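You operate a simulated robot arm through the tools that you are given. There is no shell and no other tool.

You run a simulated robot arm. Do the job below in one go: nothing can be reset, and whatever is moved stays where it is left.

Task
Smooth the blue putty disc and press a stud into its middle.
Fine: smooth it first and use the wooden stud set out by the board. Put the smoothing pad back and the blue lid on its tub. Set down upright: smoothing pad.

Only the result counts: the job must be done as asked and must still hold three seconds after the hand-in. Knocking over, shifting, dropping, spilling or breaking anything else fails it. Lids that push on must go on centred and level and be pressed home; caps that screw on are set level and turned clockwise until they are tight.

Robot
A 6-joint arm with a two-finger gripper, fixed in place. Base frame: the origin is on the floor under the middle of its stand, x ahead of it, y to its left, z up; the work surface is at about z = 0.76. Units: m, rad, N and s.
It reaches about 1.572 m from its shoulder. Its first joint turns from -2.897 to 2.897 rad. Payload 2.45 kg.
The TCP is the grasp point between the finger pads, 0.02 m short of the fingertips. In the tool frame z runs along the fingers and y along their closing line. The gripper opens to 0.14 m; its body begins 0.168 m behind the TCP.
Orientation is that of the tool frame in the base frame, as a unit quaternion [w, x, y, z]. With the fingers straight down and closing along the base's y, the tool's x points along the base's -x, its y along +y and its z along -z.

Tools
- The arm moves only by the tool drive_tool. Its argument "plan" is a list of rows, each a list of 3 entries, a list of its own where there are three numbers: the shift along the tool's x, y, z in m, then the turn, a rotation vector about the tool's x, y, z in rad, then the closure, from 0 (fully open) to 1 (shut). In form: [[[dx, dy, dz], [rx, ry, rz], jaw], ...]. A call has 1 to 20 rows; each row is the pose to reach, as a shift and turn from the pose commanded when the call began, along the tool's axes at that moment. A row lasts 0.2 s, in which the tool goes at most 0.05 m and 0.15 rad; a call with a longer step from one row to the next is refused whole, and so is a gripper value outside its range. A pose out of reach is approached as far as the arm can. The call stops where the force on the tool passes 40 N (or 10 N more than at its start, if that is more) or the arm is blocked; 0.2 s more then pass. The fingers move at their own pace (about 0.045 m/s each) and stop on an object; they squeeze with about 40 N. The grip force told is the motor's: it shows also when the fingers shut on nothing. Time passes only in rows, and 0.2 s behind the last, so rows that repeat a pose let the fingers close. The reply holds the time, the measured pose of the TCP, the force on the tool along the base axes, the opening and the grip force, in the units named above and with some noise, with the torque about the TCP (base axes, N m) and any sound that the robot's microphone picked up.
- Cameras (640 x 400 px; columns grow to the right, rows downward): "scene" is fixed at [0.4007, 0.499, 1.3781]; the picture's right is [-0.65, -0.76, 0.00], its down [-0.33, 0.28, -0.90] and it looks along [0.69, -0.58, -0.44] (base axes); focal length 337 px, centre (320, 200). "wrist" rides on the gripper at [0.078, 0.011, -0.209] in the tool frame; the picture's right is [-0.14, 0.99, 0.00], its down [-0.92, -0.13, -0.37] and it looks along [-0.36, -0.05, 0.93] (tool axes); focal length 280 px, centre (320, 200). There is no depth. A picture from a camera that has moved, and an enlarged one, comes with that camera's place and axes in the base frame and with its lens.
- capture(camera): a new picture of that camera. The clock stands still meanwhile.
- inspect(camera, box): a new picture of the part [left, top, right, bottom] of that camera's present view, enlarged. The clock stands still meanwhile.
- finish_job(): hands the job in; it is judged then, once.

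Places have to be worked out from the pictures, the camera data and where the tool is seen. Open the gripper and draw the arm clear of the work before you hand the job in, unless the task says otherwise.

The tools are called after "Emit:" by a JSON object that holds its "fn" and its "kwargs". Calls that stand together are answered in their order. drive_tool: Moves the arm, as the interface text tells. Its arguments: {"type":"object","properties":{"plan":{"type":"array","items":{"type":"array"}}},"required":["plan"]} The other tools are called the same way: capture (camera) takes a picture; inspect (camera, box) takes an enlarged picture of a part of a camera's view; finish_job () hands the job in.

At the start:

```text
time_s: 0.0
tool_pos: [0.8015, -0.225, 1.115]
tool_rot: [0.0, 0.0, 1.0, 0.0]
ft_force: [0.1, -0.2, -0.6]
ft_torque: [0.02, 0.01, -0.03]
finger_gap: 0.1401
gripper_force: 0.0
```

scene: 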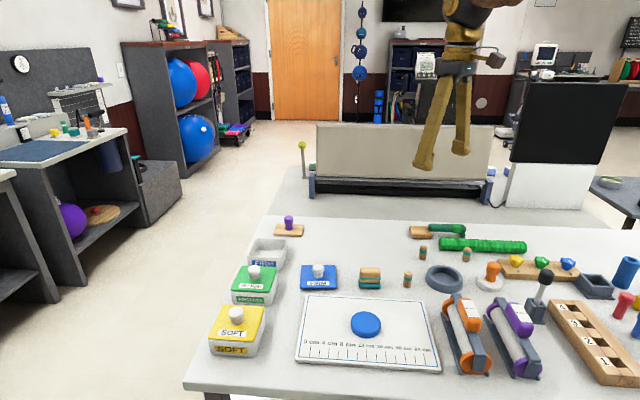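
wrist: 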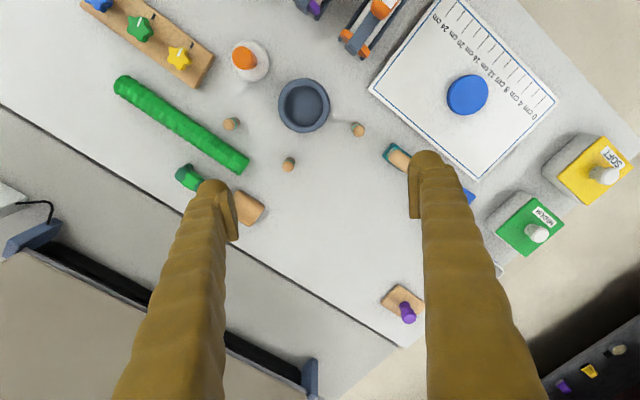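

I see a board with a blue disc, three tubs (one open with its blue lid lying beside it) and several small studs and pads. I'll enlarge the views first so I can tell these objects apart.

Emit:
{"fn": "inspect", "kwargs": {"camera": "scene", "box": [200, 200, 420, 340]}}

Emit:
{"fn": "inspect", "kwargs": {"camera": "scene", "box": [340, 210, 560, 350]}}

Emit:
{"fn": "inspect", "kwargs": {"camera": "scene", "box": [480, 220, 640, 400]}}

Emit:
{"fn": "inspect", "kwargs": {"camera": "wrist", "box": [360, 0, 640, 300]}}

Emit:
{"fn": "inspect", "kwargs": {"camera": "wrist", "box": [80, 0, 420, 240]}}

```text
2.86 times, centred on (310, 270) of scene
camera zoom: at [0.4007, 0.499, 1.3781], right [-0.65, -0.76, 0.0], down [-0.33, 0.28, -0.9], along [0.69, -0.58, -0.44], focal length 964 px, centre (349, 0)
```

zoom: 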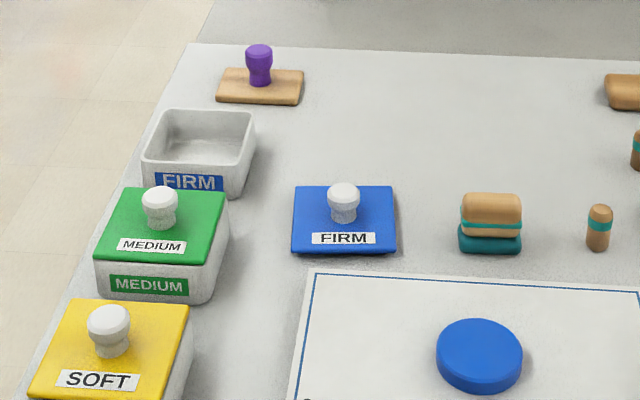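

```text
2.86 times, centred on (450, 280) of scene
camera zoom: at [0.4007, 0.499, 1.3781], right [-0.65, -0.76, 0.0], down [-0.33, 0.28, -0.9], along [0.69, -0.58, -0.44], focal length 964 px, centre (-51, -29)
```

zoom: 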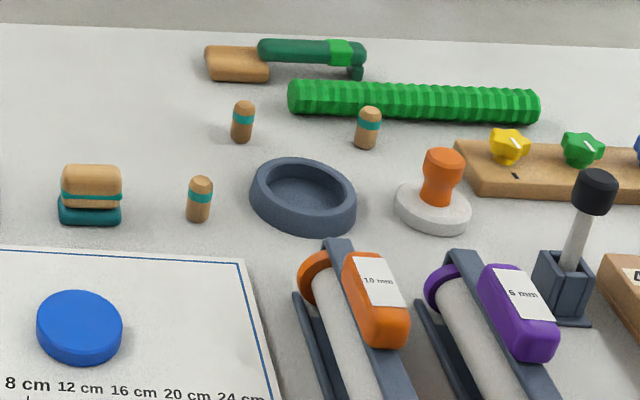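

```text
2.22 times, centred on (560, 310) of scene
camera zoom: at [0.4007, 0.499, 1.3781], right [-0.65, -0.76, 0.0], down [-0.33, 0.28, -0.9], along [0.69, -0.58, -0.44], focal length 749 px, centre (-213, -44)
```

zoom: 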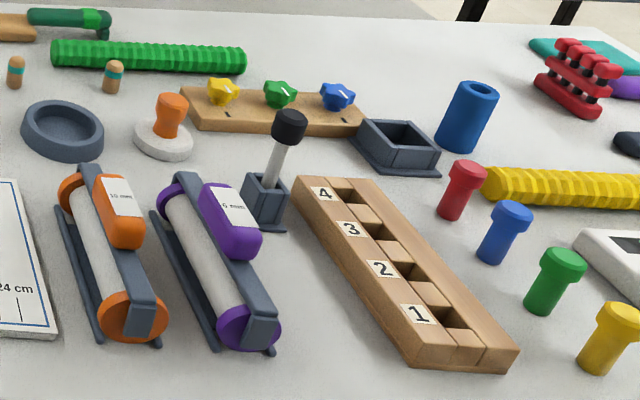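

```text
1.33 times, centred on (500, 150) of wrist
camera zoom: at [0.7228, -0.2138, 1.3232], right [0.14, 0.99, 0.0], down [0.92, -0.13, 0.37], along [0.36, -0.05, -0.93], focal length 374 px, centre (80, 267)
```

zoom: 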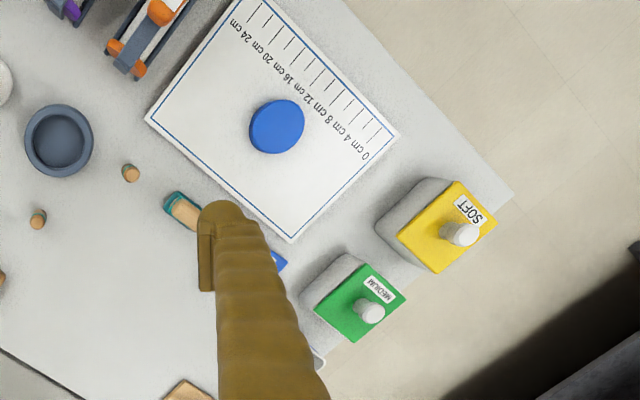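

```text
1.67 times, centred on (250, 120) of wrist
camera zoom: at [0.7228, -0.2138, 1.3232], right [0.14, 0.99, 0.0], down [0.92, -0.13, 0.37], along [0.36, -0.05, -0.93], focal length 467 px, centre (437, 333)
```

zoom: 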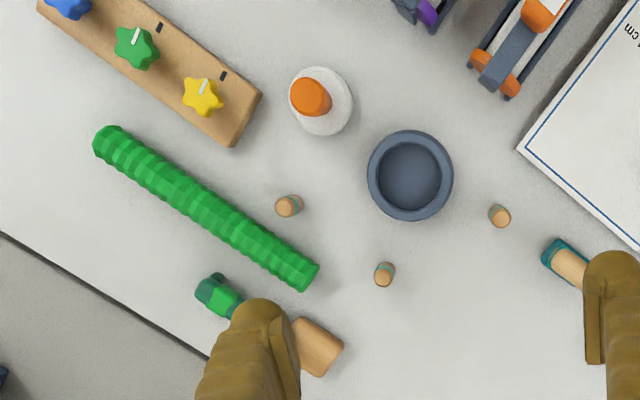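

The teal-and-wood block by the board looks like the smoothing pad, and there is a wooden stud right beside it, but I'm not certain yet. I'll move the wrist camera lower and closer to look at the pad, stud and disc.

Emit:
{"fn": "drive_tool", "kwargs": {"plan": [[[0, 0.03, 0.03], [0, 0, 0], 0], [[0, 0.06, 0.06], [0, 0, 0], 0], [[0, 0.09, 0.09], [0, 0, 0], 0], [[0, 0.115, 0.12], [0, 0, 0], 0], [[0, 0.135, 0.15], [0, 0, 0], 0], [[0, 0.135, 0.15], [0, 0, 0], 0]]}}

Emit:
{"fn": "capture", "kwargs": {"camera": "wrist"}}

Emit:
{"fn": "capture", "kwargs": {"camera": "scene"}}

```text
time_s: 1.4
tool_pos: [0.801, -0.0901, 0.9647]
tool_rot: [0.0, 0.0, 1.0, 0.0]
ft_force: [-0.1, -0.7, -0.4]
ft_torque: [0.01, -0.02, 0.02]
finger_gap: 0.1397
gripper_force: 0.0
```

```text
taken
camera wrist: at [0.7232, -0.0795, 1.1734], right [0.14, 0.99, 0.0], down [0.92, -0.13, 0.37], along [0.37, -0.05, -0.93], focal length 280 px, centre (320, 200)
```

wrist: 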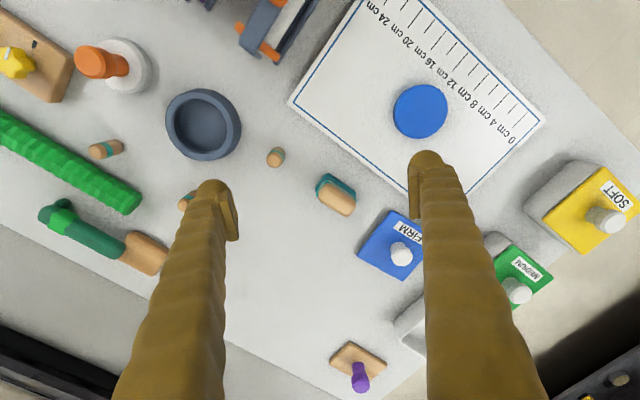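

```text
taken
```

scene: 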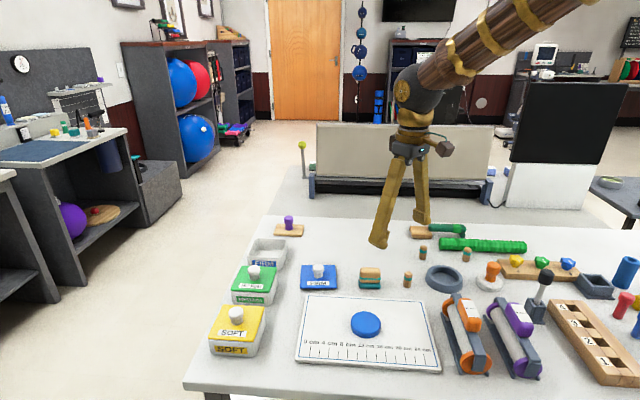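

Emit:
{"fn": "inspect", "kwargs": {"camera": "wrist", "box": [240, 120, 440, 280]}}

Emit:
{"fn": "inspect", "kwargs": {"camera": "wrist", "box": [0, 10, 260, 290]}}

Emit:
{"fn": "inspect", "kwargs": {"camera": "scene", "box": [340, 250, 440, 310]}}

Emit:
{"fn": "inspect", "kwargs": {"camera": "scene", "box": [230, 200, 350, 310]}}

Emit:
{"fn": "inspect", "kwargs": {"camera": "scene", "box": [290, 285, 450, 380]}}

```text
2.50 times, centred on (340, 200) of wrist
camera zoom: at [0.7232, -0.0795, 1.1734], right [0.14, 0.99, 0.0], down [0.92, -0.13, 0.37], along [0.37, -0.05, -0.93], focal length 701 px, centre (270, 200)
```

zoom: 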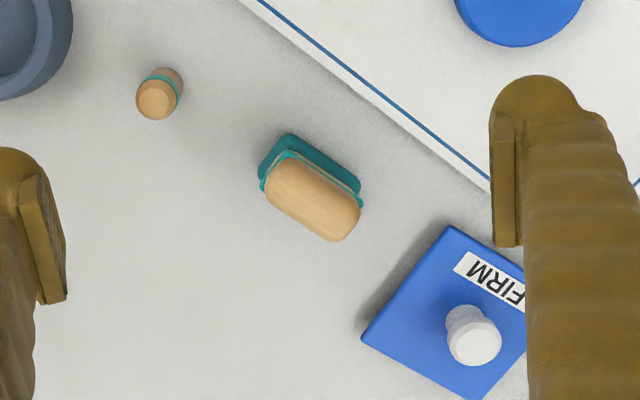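

```text
1.43 times, centred on (130, 150) of wrist
camera zoom: at [0.7232, -0.0795, 1.1734], right [0.14, 0.99, 0.0], down [0.92, -0.13, 0.37], along [0.37, -0.05, -0.93], focal length 401 px, centre (591, 271)
```

zoom: 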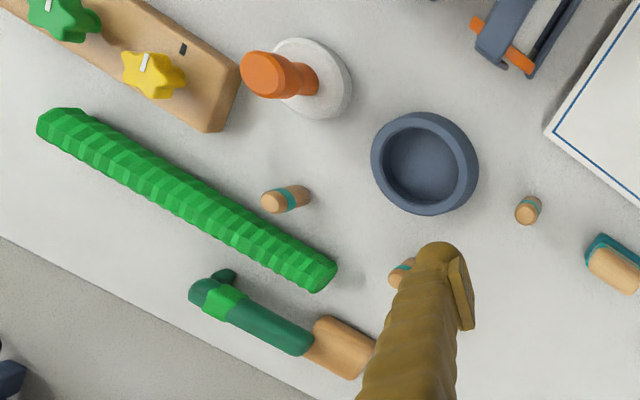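

```text
6.40 times, centred on (390, 280) of scene
camera zoom: at [0.4007, 0.499, 1.3781], right [-0.65, -0.76, 0.0], down [-0.33, 0.28, -0.9], along [0.69, -0.58, -0.44], focal length 2158 px, centre (-128, -312)
```

zoom: 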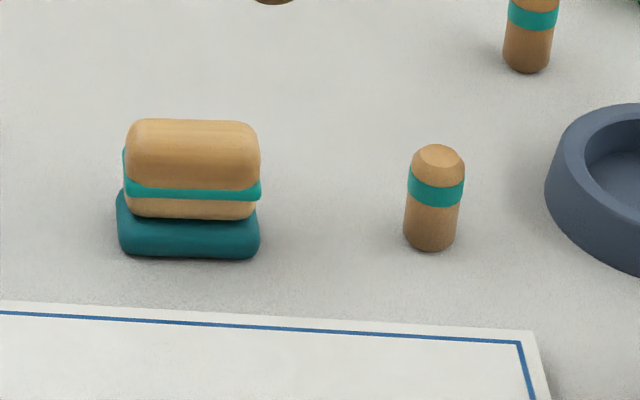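

```text
3.64 times, centred on (290, 255) of scene
camera zoom: at [0.4007, 0.499, 1.3781], right [-0.65, -0.76, 0.0], down [-0.33, 0.28, -0.9], along [0.69, -0.58, -0.44], focal length 1226 px, centre (429, 0)
```

zoom: 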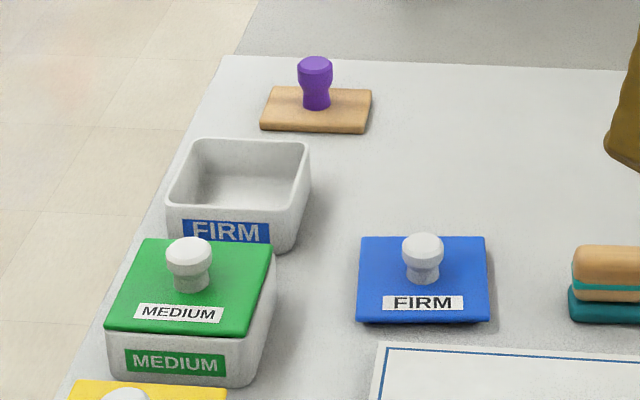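

```text
4.00 times, centred on (370, 332) of scene
camera zoom: at [0.4007, 0.499, 1.3781], right [-0.65, -0.76, 0.0], down [-0.33, 0.28, -0.9], along [0.69, -0.58, -0.44], focal length 1349 px, centre (120, -330)
```

zoom: 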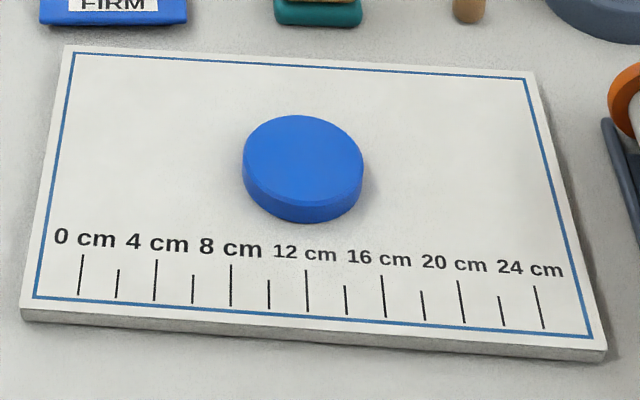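

The pad has a teal base with a wooden grip, and its long axis lies about 45° in the base frame, parallel to the board. I'll turn the gripper to match and move over the pad for a closer look.

Emit:
{"fn": "drive_tool", "kwargs": {"plan": [[[-0.012, 0.002, 0.005], [0, 0, -0.131], 0], [[-0.024, 0.004, 0.012], [0, 0, -0.262], 0], [[-0.036, 0.006, 0.02], [0, 0, -0.393], 0], [[-0.048, 0.008, 0.028], [0, 0, -0.524], 0], [[-0.06, 0.01, 0.036], [0, 0, -0.655], 0], [[-0.072, 0.013, 0.045], [0, 0, -0.785], 0], [[-0.072, 0.013, 0.045], [0, 0, -0.785], 0]]}}

Emit:
{"fn": "capture", "kwargs": {"camera": "wrist"}}

Emit:
{"fn": "capture", "kwargs": {"camera": "scene"}}

```text
time_s: 3.0
tool_pos: [0.8726, -0.0749, 0.9192]
tool_rot: [0.0, -0.384, 0.923, 0.0]
ft_force: [-0.6, -0.4, -0.5]
ft_torque: [0.01, -0.02, -0.04]
finger_gap: 0.1399
gripper_force: 0.1
```

```text
taken
camera wrist: at [0.81, -0.1239, 1.1284], right [-0.6, 0.8, 0.0], down [0.74, 0.56, 0.37], along [0.29, 0.22, -0.93], focal length 280 px, centre (320, 200)
```

wrist: 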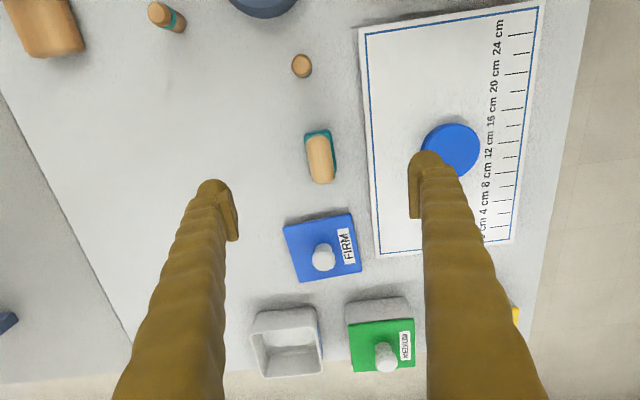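

```text
taken
```

scene: 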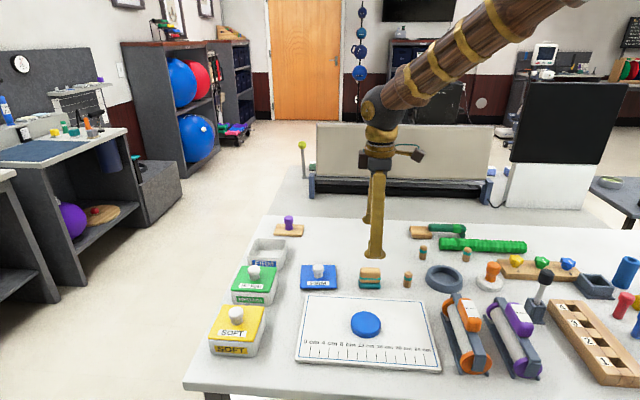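

Emit:
{"fn": "inspect", "kwargs": {"camera": "wrist", "box": [270, 40, 370, 200]}}

Emit:
{"fn": "inspect", "kwargs": {"camera": "wrist", "box": [230, 190, 430, 390]}}

Emit:
{"fn": "inspect", "kwargs": {"camera": "wrist", "box": [400, 90, 500, 190]}}

```text
2.50 times, centred on (320, 120) of wrist
camera zoom: at [0.81, -0.1239, 1.1284], right [-0.6, 0.8, 0.0], down [0.74, 0.56, 0.37], along [0.29, 0.22, -0.93], focal length 701 px, centre (320, 400)
```

zoom: 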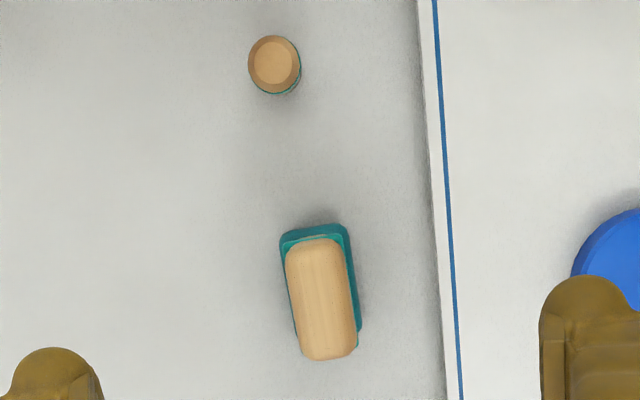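

```text
2.00 times, centred on (330, 290) of wrist
camera zoom: at [0.81, -0.1239, 1.1284], right [-0.6, 0.8, 0.0], down [0.74, 0.56, 0.37], along [0.29, 0.22, -0.93], focal length 561 px, centre (300, 20)
```

zoom: 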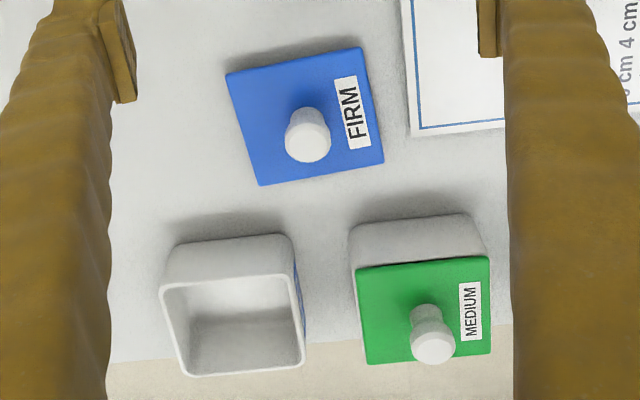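

```text
4.00 times, centred on (450, 140) of wrist
camera zoom: at [0.81, -0.1239, 1.1284], right [-0.6, 0.8, 0.0], down [0.74, 0.56, 0.37], along [0.29, 0.22, -0.93], focal length 1122 px, centre (-200, 440)
```

zoom: 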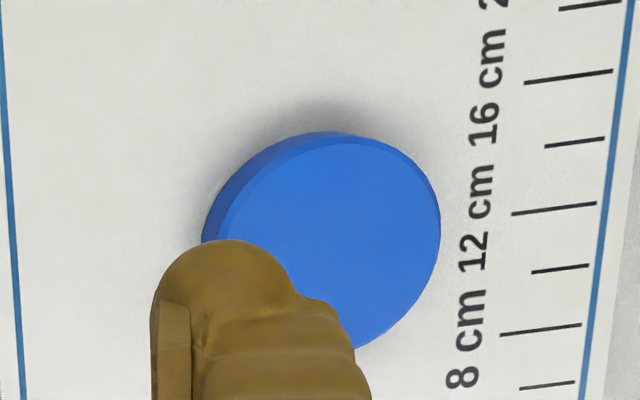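

The pad's wooden grip is about 27 mm wide with its top near z = 0.81, centred around (0.871, -0.077). I'll narrow the fingers and descend partway to check the alignment.

Emit:
{"fn": "drive_tool", "kwargs": {"plan": [[[0.001, 0, 0.01], [0, 0, 0], 0.55], [[0.002, 0, 0.025], [0, 0, 0], 0.55], [[0.002, 0, 0.04], [0, 0, 0], 0.55], [[0.002, 0, 0.055], [0, 0, 0], 0.55], [[0.002, 0, 0.065], [0, 0, 0], 0.55], [[0.002, 0, 0.065], [0, 0, 0], 0.55]]}}

Emit:
{"fn": "capture", "kwargs": {"camera": "wrist"}}

Emit:
{"fn": "inspect", "kwargs": {"camera": "wrist", "box": [240, 120, 400, 260]}}

Emit:
{"fn": "inspect", "kwargs": {"camera": "scene", "box": [320, 200, 440, 300]}}

```text
time_s: 4.4
tool_pos: [0.8714, -0.077, 0.853]
tool_rot: [0.0, -0.383, 0.924, 0.0]
ft_force: [0.0, 0.2, 0.0]
ft_torque: [-0.04, 0.0, 0.03]
finger_gap: 0.0629
gripper_force: 0.1
```

```text
taken
camera wrist: at [0.8081, -0.1255, 1.0632], right [-0.6, 0.8, 0.0], down [0.74, 0.56, 0.37], along [0.29, 0.22, -0.93], focal length 280 px, centre (320, 200)
```

wrist: 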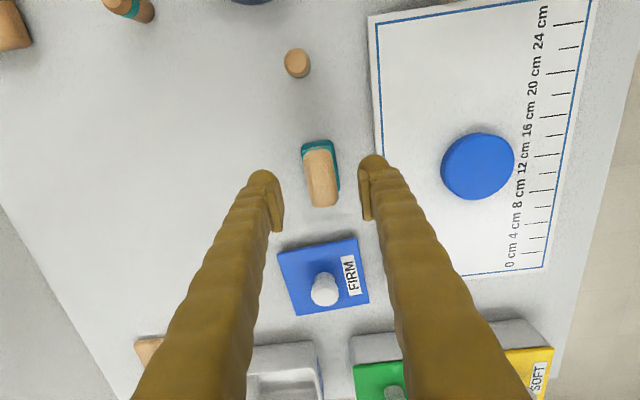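

```text
2.86 times, centred on (320, 190) of wrist
camera zoom: at [0.8081, -0.1255, 1.0632], right [-0.6, 0.8, 0.0], down [0.74, 0.56, 0.37], along [0.29, 0.22, -0.93], focal length 801 px, centre (320, 229)
```

zoom: 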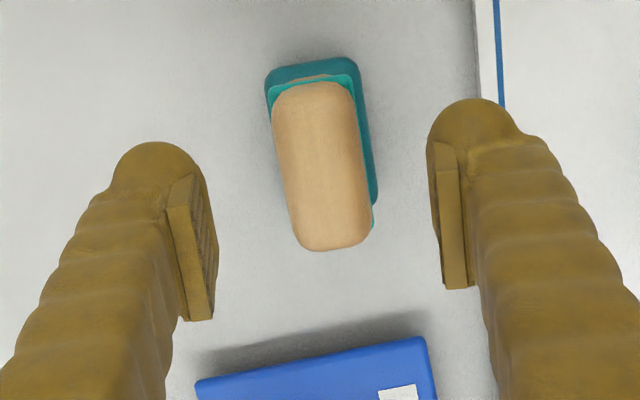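

```text
4.00 times, centred on (380, 250) of scene
camera zoom: at [0.4007, 0.499, 1.3781], right [-0.65, -0.76, 0.0], down [-0.33, 0.28, -0.9], along [0.69, -0.58, -0.44], focal length 1349 px, centre (80, 0)
```

zoom: 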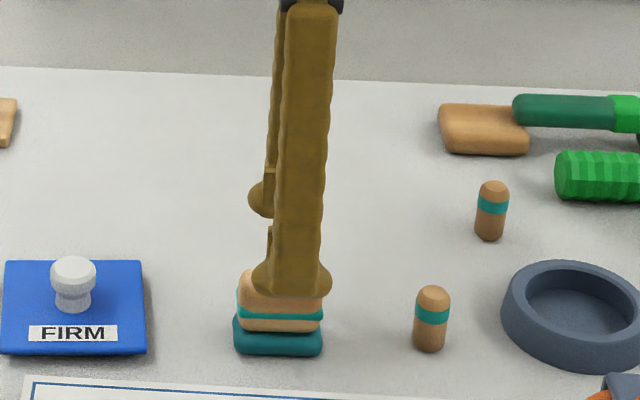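

The pad sits centred between the fingers, within 2–3 mm. I'll descend so the fingertips stay just above the teal base, then close on the wood.

Emit:
{"fn": "drive_tool", "kwargs": {"plan": [[[0.002, 0.001, 0.015], [0, 0, -0.02], 0.55], [[0.002, 0.001, 0.03], [0, 0, -0.025], 0.55], [[0.002, 0.001, 0.04], [0, 0, -0.025], 0.55], [[0.002, 0.001, 0.048], [0, 0, -0.025], 0.55], [[0.002, 0.001, 0.048], [0, 0, -0.025], 0.55]]}}

Emit:
{"fn": "inspect", "kwargs": {"camera": "scene", "box": [320, 220, 420, 300]}}

Emit:
{"fn": "inspect", "kwargs": {"camera": "wrist", "box": [240, 120, 400, 260]}}

```text
time_s: 5.6
tool_pos: [0.8689, -0.0795, 0.8048]
tool_rot: [0.0, -0.394, 0.919, 0.0]
ft_force: [-0.4, 0.1, 0.2]
ft_torque: [0.01, 0.01, 0.02]
finger_gap: 0.0631
gripper_force: 0.1
```

```text
5.00 times, centred on (370, 260) of scene
camera zoom: at [0.4007, 0.499, 1.3781], right [-0.65, -0.76, 0.0], down [-0.33, 0.28, -0.9], along [0.69, -0.58, -0.44], focal length 1686 px, centre (70, -100)
```

zoom: 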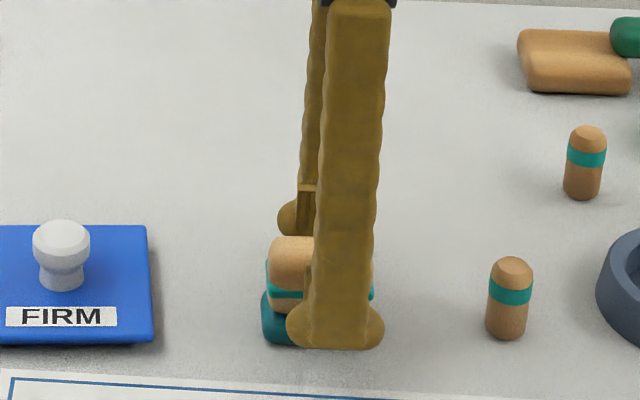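

```text
2.86 times, centred on (320, 190) of wrist
camera zoom: at [0.8074, -0.1284, 1.0148], right [-0.62, 0.78, 0.0], down [0.73, 0.58, 0.37], along [0.29, 0.23, -0.93], focal length 801 px, centre (320, 229)
```

zoom: 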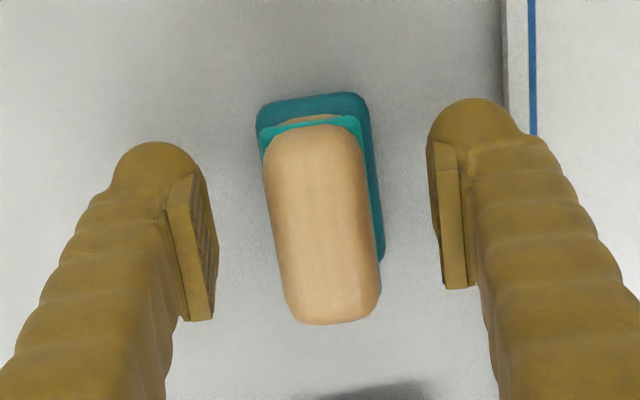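

The fingers straddle the wood and sit above the teal base. Closing now, then a small lift to see whether the base comes with it.

Emit:
{"fn": "drive_tool", "kwargs": {"plan": [[[0, 0, 0], [0, 0, 0], 0.8], [[0, 0, 0], [0, 0, 0], 1], [[0, 0, 0], [0, 0, 0], 1], [[0, 0, 0], [0, 0, 0], 1], [[0, 0, 0], [0, 0, 0], 1], [[0, 0, 0], [0, 0, 0], 1]]}}

Emit:
{"fn": "inspect", "kwargs": {"camera": "scene", "box": [320, 220, 420, 300]}}

Emit:
{"fn": "inspect", "kwargs": {"camera": "wrist", "box": [240, 120, 400, 260]}}

```text
time_s: 7.0
tool_pos: [0.8686, -0.0791, 0.8049]
tool_rot: [0.0, -0.394, 0.919, 0.0]
ft_force: [0.0, -0.1, 0.8]
ft_torque: [-0.03, 0.02, 0.04]
finger_gap: 0.0264
gripper_force: 39.4
```

```text
5.00 times, centred on (370, 260) of scene
camera zoom: at [0.4007, 0.499, 1.3781], right [-0.65, -0.76, 0.0], down [-0.33, 0.28, -0.9], along [0.69, -0.58, -0.44], focal length 1686 px, centre (70, -100)
```

zoom: 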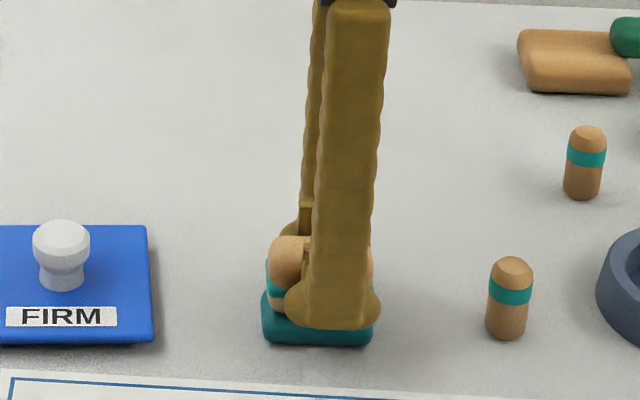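

```text
2.86 times, centred on (320, 190) of wrist
camera zoom: at [0.8075, -0.1284, 1.0149], right [-0.62, 0.78, 0.0], down [0.73, 0.58, 0.37], along [0.29, 0.23, -0.93], focal length 801 px, centre (320, 229)
```

zoom: 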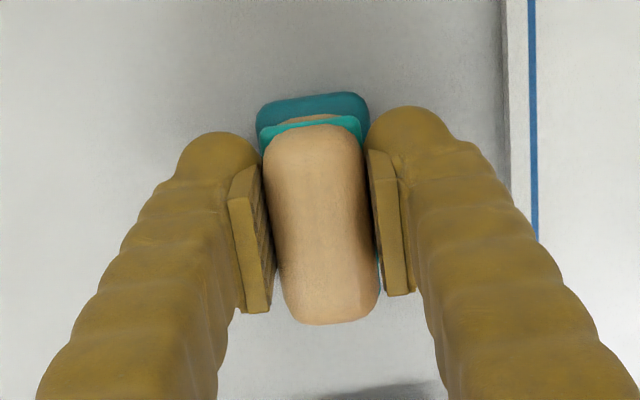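

The grip is firm at a 26 mm opening. Lifting by 4 cm and checking what comes up.

Emit:
{"fn": "drive_tool", "kwargs": {"plan": [[[0, 0, -0.005], [0, 0, 0], 1], [[0, 0, -0.015], [0, 0, 0], 1], [[0, 0, -0.03], [0, 0, 0], 1], [[0, 0, -0.045], [0, 0, 0], 1], [[0, 0, -0.045], [0, 0, 0], 1]]}}

Emit:
{"fn": "inspect", "kwargs": {"camera": "scene", "box": [320, 200, 420, 300]}}

Emit:
{"fn": "inspect", "kwargs": {"camera": "wrist", "box": [240, 100, 400, 260]}}

```text
time_s: 8.2
tool_pos: [0.8691, -0.0775, 0.8512]
tool_rot: [0.0, -0.394, 0.919, 0.0]
ft_force: [0.1, 0.1, 0.0]
ft_torque: [0.02, 0.0, 0.01]
finger_gap: 0.0002
gripper_force: 29.6
```

```text
4.00 times, centred on (370, 250) of scene
camera zoom: at [0.4007, 0.499, 1.3781], right [-0.65, -0.76, 0.0], down [-0.33, 0.28, -0.9], along [0.69, -0.58, -0.44], focal length 1349 px, centre (120, 0)
```

zoom: 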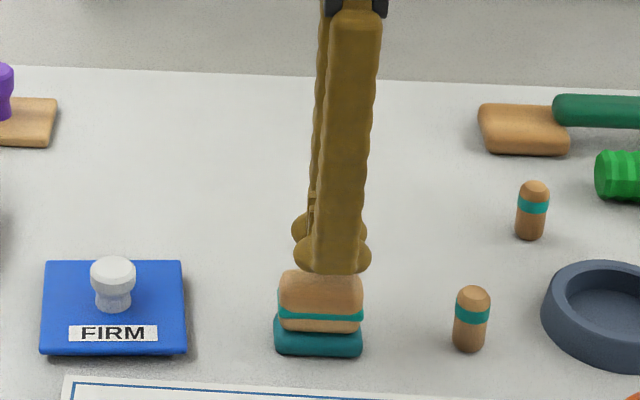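

```text
2.50 times, centred on (320, 180) of wrist
camera zoom: at [0.8075, -0.1279, 1.0607], right [-0.62, 0.78, 0.0], down [0.73, 0.58, 0.37], along [0.29, 0.23, -0.93], focal length 701 px, centre (320, 250)
```

zoom: 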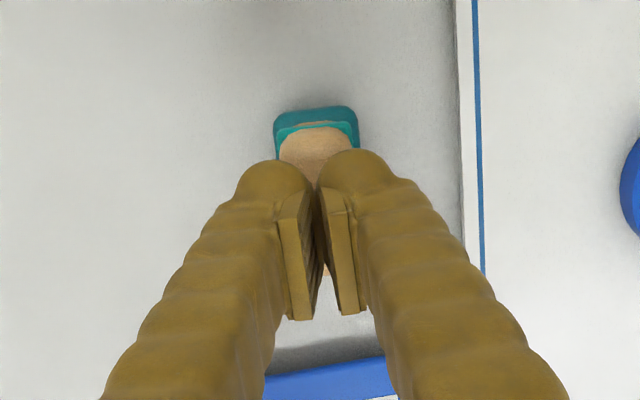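

The fingers slipped off the rounded upper part of the wood, and the pad stayed exactly where it was. I'll open and regrip about 6–7 mm lower, around the band.

Emit:
{"fn": "drive_tool", "kwargs": {"plan": [[[0, 0, 0], [0, 0, 0], 0.55], [[0, 0, 0], [0, 0, 0], 0.55], [[0, 0, 0], [0, 0, 0], 0.55], [[0, 0, 0], [0, 0, 0], 0.55], [[0, 0, 0.02], [0, 0, 0], 0.55], [[0, 0, 0.035], [0, 0, 0], 0.55], [[0, 0, 0.046], [0, 0, 0], 0.55], [[0, 0, 0.052], [0, 0, 0], 0.55], [[0, 0, 0.052], [0, 0, 0], 0.55]]}}

Emit:
{"fn": "inspect", "kwargs": {"camera": "scene", "box": [340, 240, 400, 300]}}

```text
time_s: 10.2
tool_pos: [0.8693, -0.0797, 0.7998]
tool_rot: [0.0, -0.395, 0.919, 0.0]
ft_force: [0.9, -0.8, 0.2]
ft_torque: [-0.01, -0.05, 0.04]
finger_gap: 0.0631
gripper_force: 0.1
```

```text
6.67 times, centred on (370, 270) of scene
camera zoom: at [0.4007, 0.499, 1.3781], right [-0.65, -0.76, 0.0], down [-0.33, 0.28, -0.9], along [0.69, -0.58, -0.44], focal length 2248 px, centre (-13, -267)
```

zoom: 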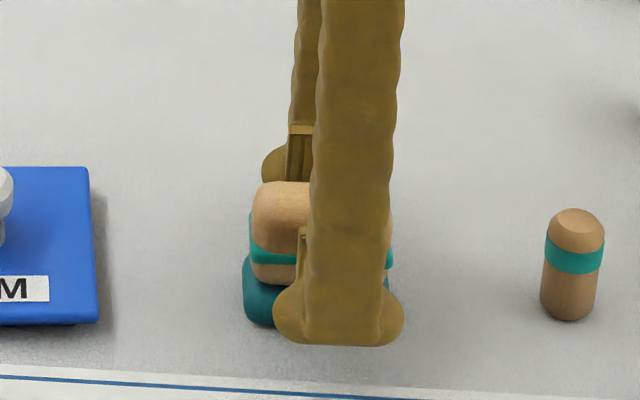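

Fingertips are just above the base top. Closing at this lower height.

Emit:
{"fn": "drive_tool", "kwargs": {"plan": [[[0, 0, 0.001], [0, 0, 0], 0.8], [[0, 0, 0.001], [0, 0, 0], 1], [[0, 0, 0.001], [0, 0, 0], 1], [[0, 0, 0.001], [0, 0, 0], 1], [[0, 0, 0.001], [0, 0, 0], 1], [[0, 0, 0.001], [0, 0, 0], 1]]}}

Emit:
{"fn": "inspect", "kwargs": {"camera": "scene", "box": [340, 240, 400, 300]}}

Emit:
{"fn": "inspect", "kwargs": {"camera": "wrist", "box": [270, 130, 370, 230]}}

```text
time_s: 11.6
tool_pos: [0.8699, -0.0774, 0.7978]
tool_rot: [-0.001, -0.394, 0.919, -0.001]
ft_force: [-0.2, 0.4, -0.2]
ft_torque: [-0.01, -0.01, 0.02]
finger_gap: 0.0263
gripper_force: 40.4
```

```text
6.67 times, centred on (370, 270) of scene
camera zoom: at [0.4007, 0.499, 1.3781], right [-0.65, -0.76, 0.0], down [-0.33, 0.28, -0.9], along [0.69, -0.58, -0.44], focal length 2248 px, centre (-13, -267)
```

zoom: 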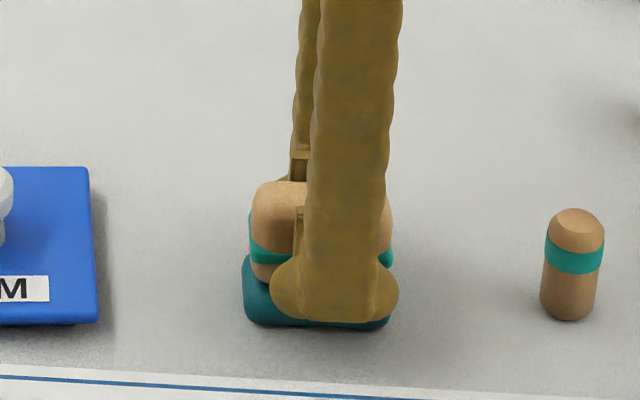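

```text
4.00 times, centred on (320, 180) of wrist
camera zoom: at [0.8075, -0.128, 1.0073], right [-0.62, 0.78, 0.0], down [0.73, 0.58, 0.37], along [0.29, 0.23, -0.93], focal length 1122 px, centre (320, 280)
```

zoom: 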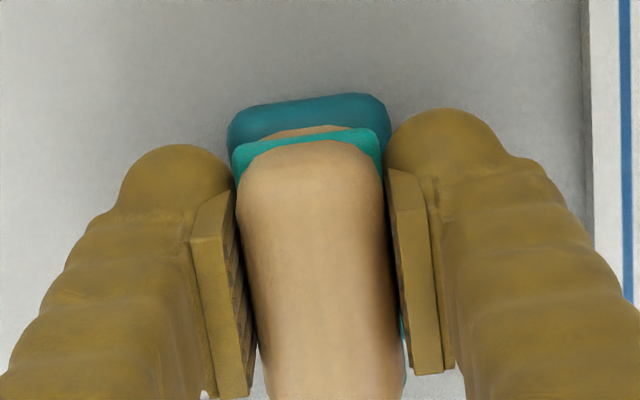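

Closed at 26 mm again, this time with the pads over the band. I'll lift in very small steps and watch the force and the opening.

Emit:
{"fn": "drive_tool", "kwargs": {"plan": [[[0, 0, -0.001], [0, 0, 0], 1], [[0, 0, -0.002], [0, 0, 0], 1], [[0, 0, -0.003], [0, 0, 0], 1], [[0, 0, -0.004], [0, 0, 0], 1]]}}

Emit:
{"fn": "inspect", "kwargs": {"camera": "scene", "box": [340, 240, 400, 300]}}

```text
time_s: 12.6
tool_pos: [0.8688, -0.0777, 0.8035]
tool_rot: [0.0, -0.393, 0.919, 0.0]
ft_force: [-0.2, 0.7, 0.0]
ft_torque: [0.0, -0.04, -0.01]
finger_gap: 0.0264
gripper_force: 40.1
```

```text
6.67 times, centred on (370, 270) of scene
camera zoom: at [0.4007, 0.499, 1.3781], right [-0.65, -0.76, 0.0], down [-0.33, 0.28, -0.9], along [0.69, -0.58, -0.44], focal length 2248 px, centre (-13, -267)
```

zoom: 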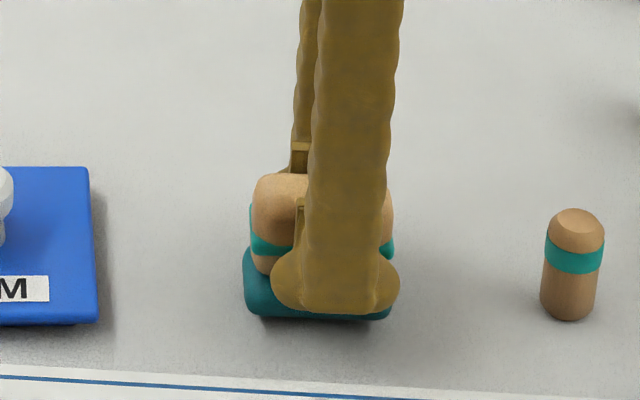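

The whole pad, base and wood, is lifting as one piece. I'll keep raising it smoothly.

Emit:
{"fn": "drive_tool", "kwargs": {"plan": [[[0, 0, -0.005], [0, 0, 0], 1], [[0, 0, -0.012], [0, 0, 0], 1], [[0, 0, -0.02], [0, 0, 0], 1], [[0, 0, -0.028], [0, 0, 0], 1], [[0, 0, -0.036], [0, 0, 0], 1], [[0, 0, -0.044], [0, 0, 0], 1], [[0, 0, -0.052], [0, 0, 0], 1], [[0, 0, -0.06], [0, 0, 0], 1]]}}

Emit:
{"fn": "capture", "kwargs": {"camera": "scene"}}

Emit:
{"fn": "inspect", "kwargs": {"camera": "scene", "box": [330, 210, 410, 290]}}

Emit:
{"fn": "capture", "kwargs": {"camera": "wrist"}}

```text
time_s: 14.4
tool_pos: [0.8692, -0.0779, 0.8632]
tool_rot: [-0.001, -0.394, 0.919, 0.0]
ft_force: [0.1, -0.3, -0.9]
ft_torque: [-0.01, 0.03, -0.01]
finger_gap: 0.0266
gripper_force: 39.5
```

```text
taken
```

scene: 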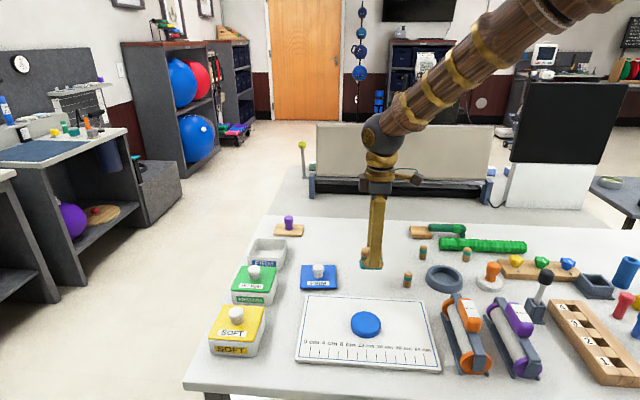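

```text
5.00 times, centred on (370, 250) of scene
camera zoom: at [0.4007, 0.499, 1.3781], right [-0.65, -0.76, 0.0], down [-0.33, 0.28, -0.9], along [0.69, -0.58, -0.44], focal length 1686 px, centre (70, -50)
```

zoom: 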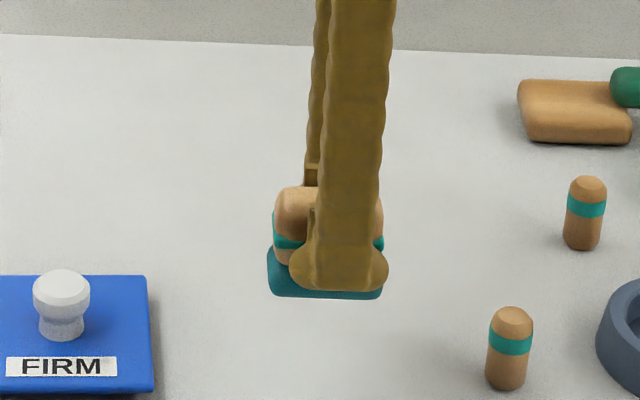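

```text
taken
camera wrist: at [0.8076, -0.1278, 1.0717], right [-0.62, 0.78, 0.0], down [0.73, 0.58, 0.37], along [0.29, 0.23, -0.93], focal length 280 px, centre (320, 200)
```

wrist: 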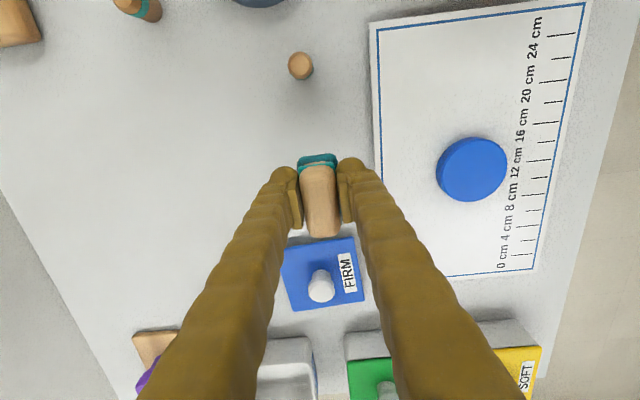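

The pad is held well, with its underside about 38 mm below the TCP. The disc's centre works out near (0.771, 0.046) with its top around z = 0.78, so I'll carry the pad over there at a safe height.

Emit:
{"fn": "drive_tool", "kwargs": {"plan": [[[0, 0.012, -0.005], [0, 0, 0], 1], [[-0.004, 0.035, -0.007], [0, 0, 0], 1], [[-0.008, 0.06, -0.007], [0, 0, 0], 1], [[-0.012, 0.085, -0.007], [0, 0, 0], 1], [[-0.016, 0.11, -0.007], [0, 0, 0], 1], [[-0.02, 0.135, -0.007], [0, 0, 0], 1], [[-0.022, 0.15, -0.007], [0, 0, 0], 1], [[-0.022, 0.158, -0.007], [0, 0, 0], 1], [[-0.022, 0.158, -0.007], [0, 0, 0], 1]]}}

Emit:
{"fn": "capture", "kwargs": {"camera": "wrist"}}

Emit:
{"fn": "inspect", "kwargs": {"camera": "scene", "box": [290, 250, 450, 370]}}

```text
time_s: 16.4
tool_pos: [0.7712, 0.0468, 0.8688]
tool_rot: [-0.001, -0.394, 0.919, 0.0]
ft_force: [-0.5, -0.4, -1.9]
ft_torque: [0.01, 0.02, 0.01]
finger_gap: 0.0265
gripper_force: 40.1
```

```text
taken
camera wrist: at [0.7086, -0.0026, 1.0782], right [-0.62, 0.78, 0.0], down [0.73, 0.58, 0.37], along [0.29, 0.23, -0.93], focal length 280 px, centre (320, 200)
```

wrist: 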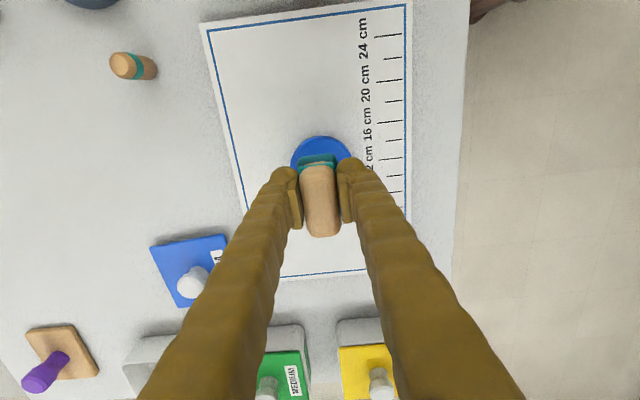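

```text
3.33 times, centred on (370, 310) of scene
camera zoom: at [0.4007, 0.499, 1.3781], right [-0.65, -0.76, 0.0], down [-0.33, 0.28, -0.9], along [0.69, -0.58, -0.44], focal length 1124 px, centre (153, -167)
```

zoom: 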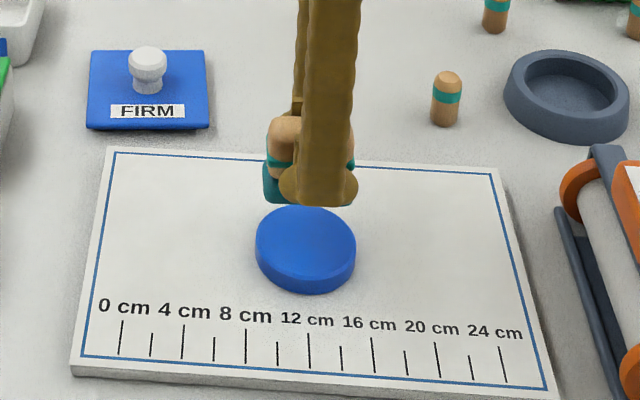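

The pad is centred over the disc to within about 3 mm. Lowering gently until just above contact, then in 1 mm steps.

Emit:
{"fn": "drive_tool", "kwargs": {"plan": [[[0, 0, 0.01], [0, 0, 0], 1], [[0, 0, 0.022], [0, 0, 0], 1], [[0, 0, 0.034], [0, 0, 0], 1], [[0, 0, 0.042], [0, 0, 0], 1], [[0, 0, 0.044], [0, 0, 0], 1], [[0, 0, 0.046], [0, 0, 0], 1], [[0, 0, 0.047], [0, 0, 0], 1]]}}

Emit:
{"fn": "inspect", "kwargs": {"camera": "scene", "box": [310, 250, 430, 350]}}

```text
time_s: 17.7
tool_pos: [0.7716, 0.0465, 0.8274]
tool_rot: [0.0, -0.394, 0.919, -0.001]
ft_force: [-4.5, 1.5, 16.1]
ft_torque: [0.08, 0.16, 0.03]
finger_gap: 0.0264
gripper_force: 39.9
stopped in row 6: the force on the tool passed its limit at 47 N (the readings are from after the stop); the commanded pose is now the measured one
```

```text
4.00 times, centred on (370, 300) of scene
camera zoom: at [0.4007, 0.499, 1.3781], right [-0.65, -0.76, 0.0], down [-0.33, 0.28, -0.9], along [0.69, -0.58, -0.44], focal length 1349 px, centre (120, -200)
```

zoom: 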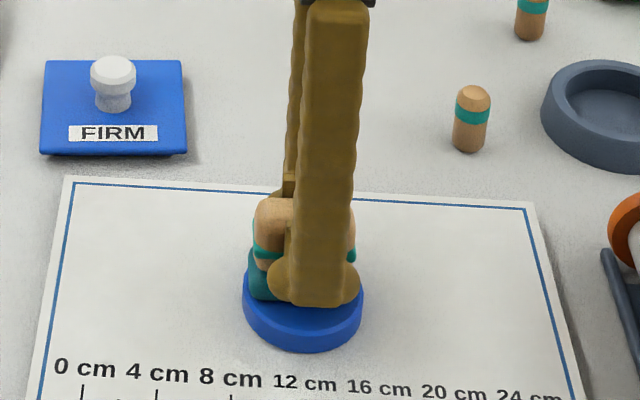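

Contact came at TCP z ≈ 0.828, so the disc's top is near z = 0.79, and the surface is stiff. I'll ease off to a light pressure before making strokes.

Emit:
{"fn": "drive_tool", "kwargs": {"plan": [[[0, 0, -0.0003], [0, 0, 0], 1], [[0, 0, -0.0005], [0, 0, 0], 1], [[0, 0, -0.0005], [0, 0, 0], 1]]}}

```text
time_s: 18.5
tool_pos: [0.771, 0.0464, 0.8258]
tool_rot: [0.001, -0.394, 0.919, 0.0]
ft_force: [-0.2, -1.7, 12.7]
ft_torque: [-0.02, 0.02, 0.0]
finger_gap: 0.0268
gripper_force: 40.4
```

About 13 N of steady pressure. I'll try a small 1 cm stroke forward and back and check whether the disc stays put.

Emit:
{"fn": "drive_tool", "kwargs": {"plan": [[[0.003, 0, -0.0003], [0, 0, 0], 1], [[0.007, 0, -0.0003], [0, 0, 0], 1], [[0.01, 0, -0.0003], [0, 0, 0], 1], [[0.01, 0, -0.0003], [0, 0, 0], 1]]}}

Emit:
{"fn": "inspect", "kwargs": {"camera": "scene", "box": [310, 250, 430, 350]}}

Emit:
{"fn": "inspect", "kwargs": {"camera": "wrist", "box": [240, 80, 440, 240]}}

```text
time_s: 19.5
tool_pos: [0.7639, 0.0389, 0.8267]
tool_rot: [0.001, -0.394, 0.919, 0.0]
ft_force: [2.4, 1.8, 5.7]
ft_torque: [0.05, -0.1, 0.0]
finger_gap: 0.0264
gripper_force: 40.1
```

```text
4.00 times, centred on (370, 300) of scene
camera zoom: at [0.4007, 0.499, 1.3781], right [-0.65, -0.76, 0.0], down [-0.33, 0.28, -0.9], along [0.69, -0.58, -0.44], focal length 1349 px, centre (120, -200)
```

zoom: 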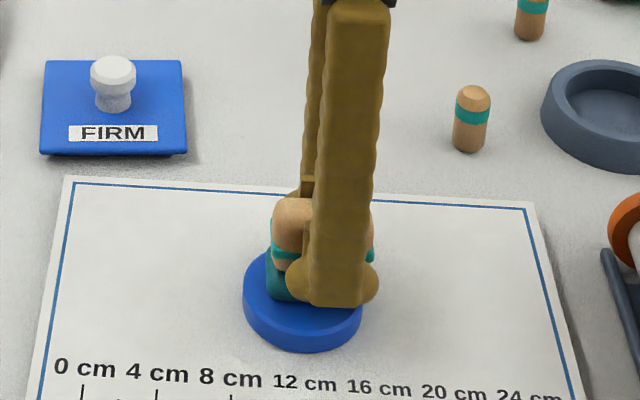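

```text
2.50 times, centred on (340, 160) of wrist
camera zoom: at [0.7018, -0.0106, 1.036], right [-0.62, 0.78, 0.0], down [0.73, 0.58, 0.37], along [0.29, 0.23, -0.93], focal length 701 px, centre (270, 300)
```

zoom: 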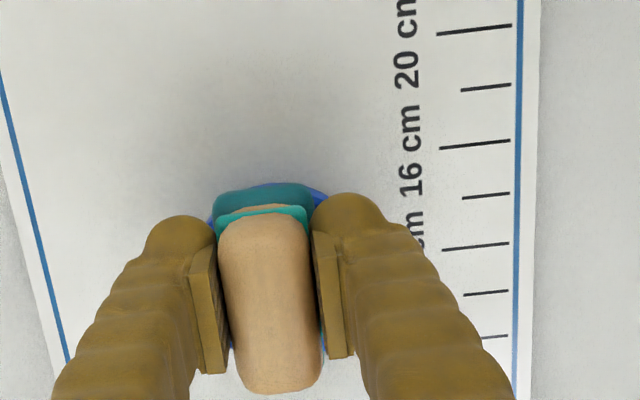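

The disc hasn't moved, and the pad slides lightly with about 6 N of pressure and 3 N of drag. Now I'll make full zigzag strokes over the whole face.

Emit:
{"fn": "drive_tool", "kwargs": {"plan": [[[0, 0.008, 0.0001], [0, 0, 0], 1], [[0, 0.016, 0.0002], [0, 0, 0], 1], [[-0.01, 0.018, 0.0002], [0, 0, 0], 1], [[-0.02, 0.018, 0.0002], [0, 0, 0], 1], [[-0.022, 0.009, 0.0002], [0, 0, 0], 1], [[-0.022, 0, 0.0002], [0, 0, 0], 1], [[-0.022, -0.009, 0.0002], [0, 0, 0], 1], [[-0.02, -0.018, 0.0002], [0, 0, 0], 1], [[-0.01, -0.018, 0.0002], [0, 0, 0], 1], [[0, -0.018, 0.0002], [0, 0, 0], 1], [[0.002, -0.009, 0.0002], [0, 0, 0], 1], [[0.002, 0, 0.0002], [0, 0, 0], 1], [[-0.01, 0, 0.0002], [0, 0, 0], 1], [[-0.022, 0, 0.0002], [0, 0, 0], 1], [[-0.015, 0.008, 0.0002], [0, 0, 0], 1], [[-0.005, 0.01, 0.0002], [0, 0, 0], 1], [[-0.001, 0, 0.0002], [0, 0, 0], 1], [[-0.005, -0.01, 0.0002], [0, 0, 0], 1], [[-0.015, -0.008, 0.0002], [0, 0, 0], 1], [[-0.01, 0, 0.0002], [0, 0, 0], 1]]}}

Emit:
{"fn": "inspect", "kwargs": {"camera": "scene", "box": [310, 250, 430, 350]}}

```text
time_s: 23.7
tool_pos: [0.7725, 0.0466, 0.8274]
tool_rot: [0.001, -0.394, 0.919, 0.0]
ft_force: [4.7, -0.8, 8.0]
ft_torque: [-0.05, -0.24, -0.03]
finger_gap: 0.0265
gripper_force: 39.9
```

```text
4.00 times, centred on (370, 300) of scene
camera zoom: at [0.4007, 0.499, 1.3781], right [-0.65, -0.76, 0.0], down [-0.33, 0.28, -0.9], along [0.69, -0.58, -0.44], focal length 1349 px, centre (120, -200)
```

zoom: 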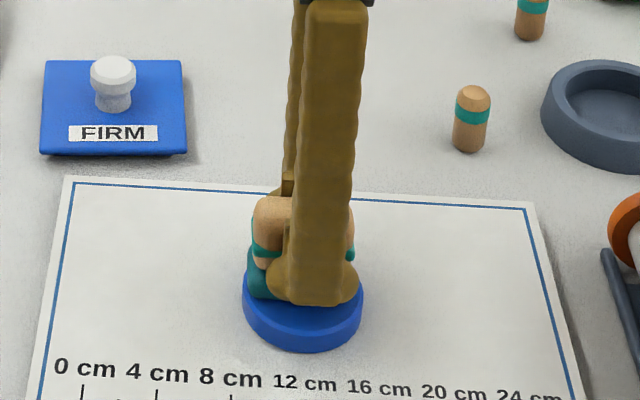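

The disc is still in place after the first pass at about 8 N. One more pass in longer crossing strokes, to be sure the whole face and rim are covered.

Emit:
{"fn": "drive_tool", "kwargs": {"plan": [[[0, 0.01, 0], [0, 0, 0], 1], [[0, 0.022, 0], [0, 0, 0], 1], [[0, 0.01, 0], [0, 0, 0], 1], [[0, -0.003, 0], [0, 0, 0], 1], [[0, -0.015, 0], [0, 0, 0], 1], [[0, -0.022, 0], [0, 0, 0], 1], [[0.009, -0.014, 0], [0, 0, 0], 1], [[0.018, -0.006, 0], [0, 0, 0], 1], [[0.009, -0.006, 0], [0, 0, 0], 1], [[-0.003, -0.006, 0], [0, 0, 0], 1], [[-0.015, -0.006, 0], [0, 0, 0], 1], [[-0.018, 0.004, 0], [0, 0, 0], 1], [[-0.008, 0.006, 0], [0, 0, 0], 1], [[0.004, 0.006, 0], [0, 0, 0], 1], [[0.016, 0.006, 0], [0, 0, 0], 1], [[0.008, 0.015, 0], [0, 0, 0], 1], [[-0.002, 0.015, 0], [0, 0, 0], 1], [[-0.012, 0.012, 0], [0, 0, 0], 1], [[-0.006, 0.004, 0], [0, 0, 0], 1], [[0, 0, 0], [0, 0, 0], 1]]}}

Emit:
{"fn": "drive_tool", "kwargs": {"plan": [[[0, 0, -0.003], [0, 0, 0], 1], [[0, 0, -0.01], [0, 0, 0], 1], [[0, 0, -0.02], [0, 0, 0], 1], [[0, 0, -0.03], [0, 0, 0], 1], [[0, 0, -0.043], [0, 0, 0], 1], [[0, 0, -0.043], [0, 0, 0], 1]]}}

Emit:
{"fn": "inspect", "kwargs": {"camera": "scene", "box": [310, 250, 430, 350]}}

Emit:
{"fn": "capture", "kwargs": {"camera": "wrist"}}

```text
time_s: 27.9
tool_pos: [0.7718, 0.0467, 0.827]
tool_rot: [0.001, -0.394, 0.919, -0.001]
ft_force: [0.6, 1.7, 2.6]
ft_torque: [0.09, -0.03, 0.0]
finger_gap: 0.0263
gripper_force: 39.7
```

```text
time_s: 29.3
tool_pos: [0.7698, 0.0457, 0.8703]
tool_rot: [0.0, -0.394, 0.919, 0.0]
ft_force: [0.4, 0.4, -0.9]
ft_torque: [-0.01, -0.04, -0.01]
finger_gap: 0.0267
gripper_force: 40.1
```

```text
4.00 times, centred on (370, 300) of scene
camera zoom: at [0.4007, 0.499, 1.3781], right [-0.65, -0.76, 0.0], down [-0.33, 0.28, -0.9], along [0.69, -0.58, -0.44], focal length 1349 px, centre (120, -200)
```

zoom: 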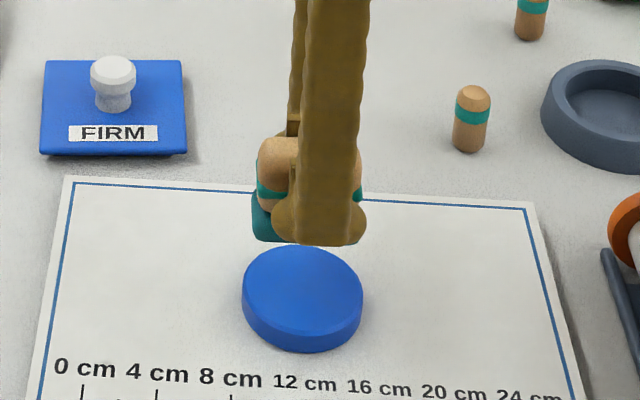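

```text
taken
camera wrist: at [0.7083, -0.0029, 1.0793], right [-0.62, 0.78, 0.0], down [0.73, 0.58, 0.37], along [0.29, 0.23, -0.93], focal length 280 px, centre (320, 200)
```

wrist: 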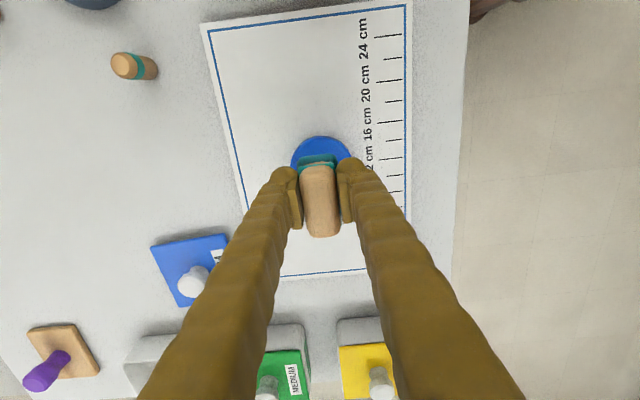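

The disc looks unchanged in position. For insurance I'll make one more pass at slightly higher pressure before putting the pad back.

Emit:
{"fn": "drive_tool", "kwargs": {"plan": [[[0, 0, 0.015], [0, 0, 0], 1], [[0, 0, 0.03], [0, 0, 0], 1], [[0, 0, 0.039], [0, 0, 0], 1], [[0, 0, 0.0415], [0, 0, 0], 1], [[0, 0, 0.0425], [0, 0, 0], 1], [[0, 0, 0.0432], [0, 0, 0], 1], [[0, 0, 0.0436], [0, 0, 0], 1]]}}

Emit:
{"fn": "drive_tool", "kwargs": {"plan": [[[0.006, 0, 0], [0, 0, 0], 1], [[0.014, 0, 0], [0, 0, 0], 1], [[0.018, 0.004, 0], [0, 0, 0], 1], [[0.01, 0.008, 0], [0, 0, 0], 1], [[0, 0.012, 0], [0, 0, 0], 1], [[-0.01, 0.012, 0], [0, 0, 0], 1], [[-0.018, 0.006, 0], [0, 0, 0], 1], [[-0.018, -0.004, 0], [0, 0, 0], 1], [[-0.012, -0.012, 0], [0, 0, 0], 1], [[-0.002, -0.014, 0], [0, 0, 0], 1], [[0.008, -0.014, 0], [0, 0, 0], 1], [[0.012, -0.006, 0], [0, 0, 0], 1], [[0.01, 0.004, 0], [0, 0, 0], 1], [[0.006, 0.014, 0], [0, 0, 0], 1], [[-0.004, 0.014, 0], [0, 0, 0], 1], [[-0.006, 0.004, 0], [0, 0, 0], 1], [[-0.004, -0.006, 0], [0, 0, 0], 1], [[0, -0.014, 0], [0, 0, 0], 1], [[0, -0.006, 0], [0, 0, 0], 1], [[0, 0, 0], [0, 0, 0], 1]]}}

```text
time_s: 30.9
tool_pos: [0.7716, 0.0467, 0.8256]
tool_rot: [0.001, -0.394, 0.919, 0.0]
ft_force: [-2.8, -1.2, 7.6]
ft_torque: [-0.05, 0.12, -0.01]
finger_gap: 0.0267
gripper_force: 40.2
```

```text
time_s: 35.1
tool_pos: [0.7708, 0.0452, 0.8264]
tool_rot: [0.001, -0.395, 0.919, 0.0]
ft_force: [7.1, -8.1, 12.4]
ft_torque: [-0.25, -0.27, -0.03]
finger_gap: 0.0266
gripper_force: 39.5
```

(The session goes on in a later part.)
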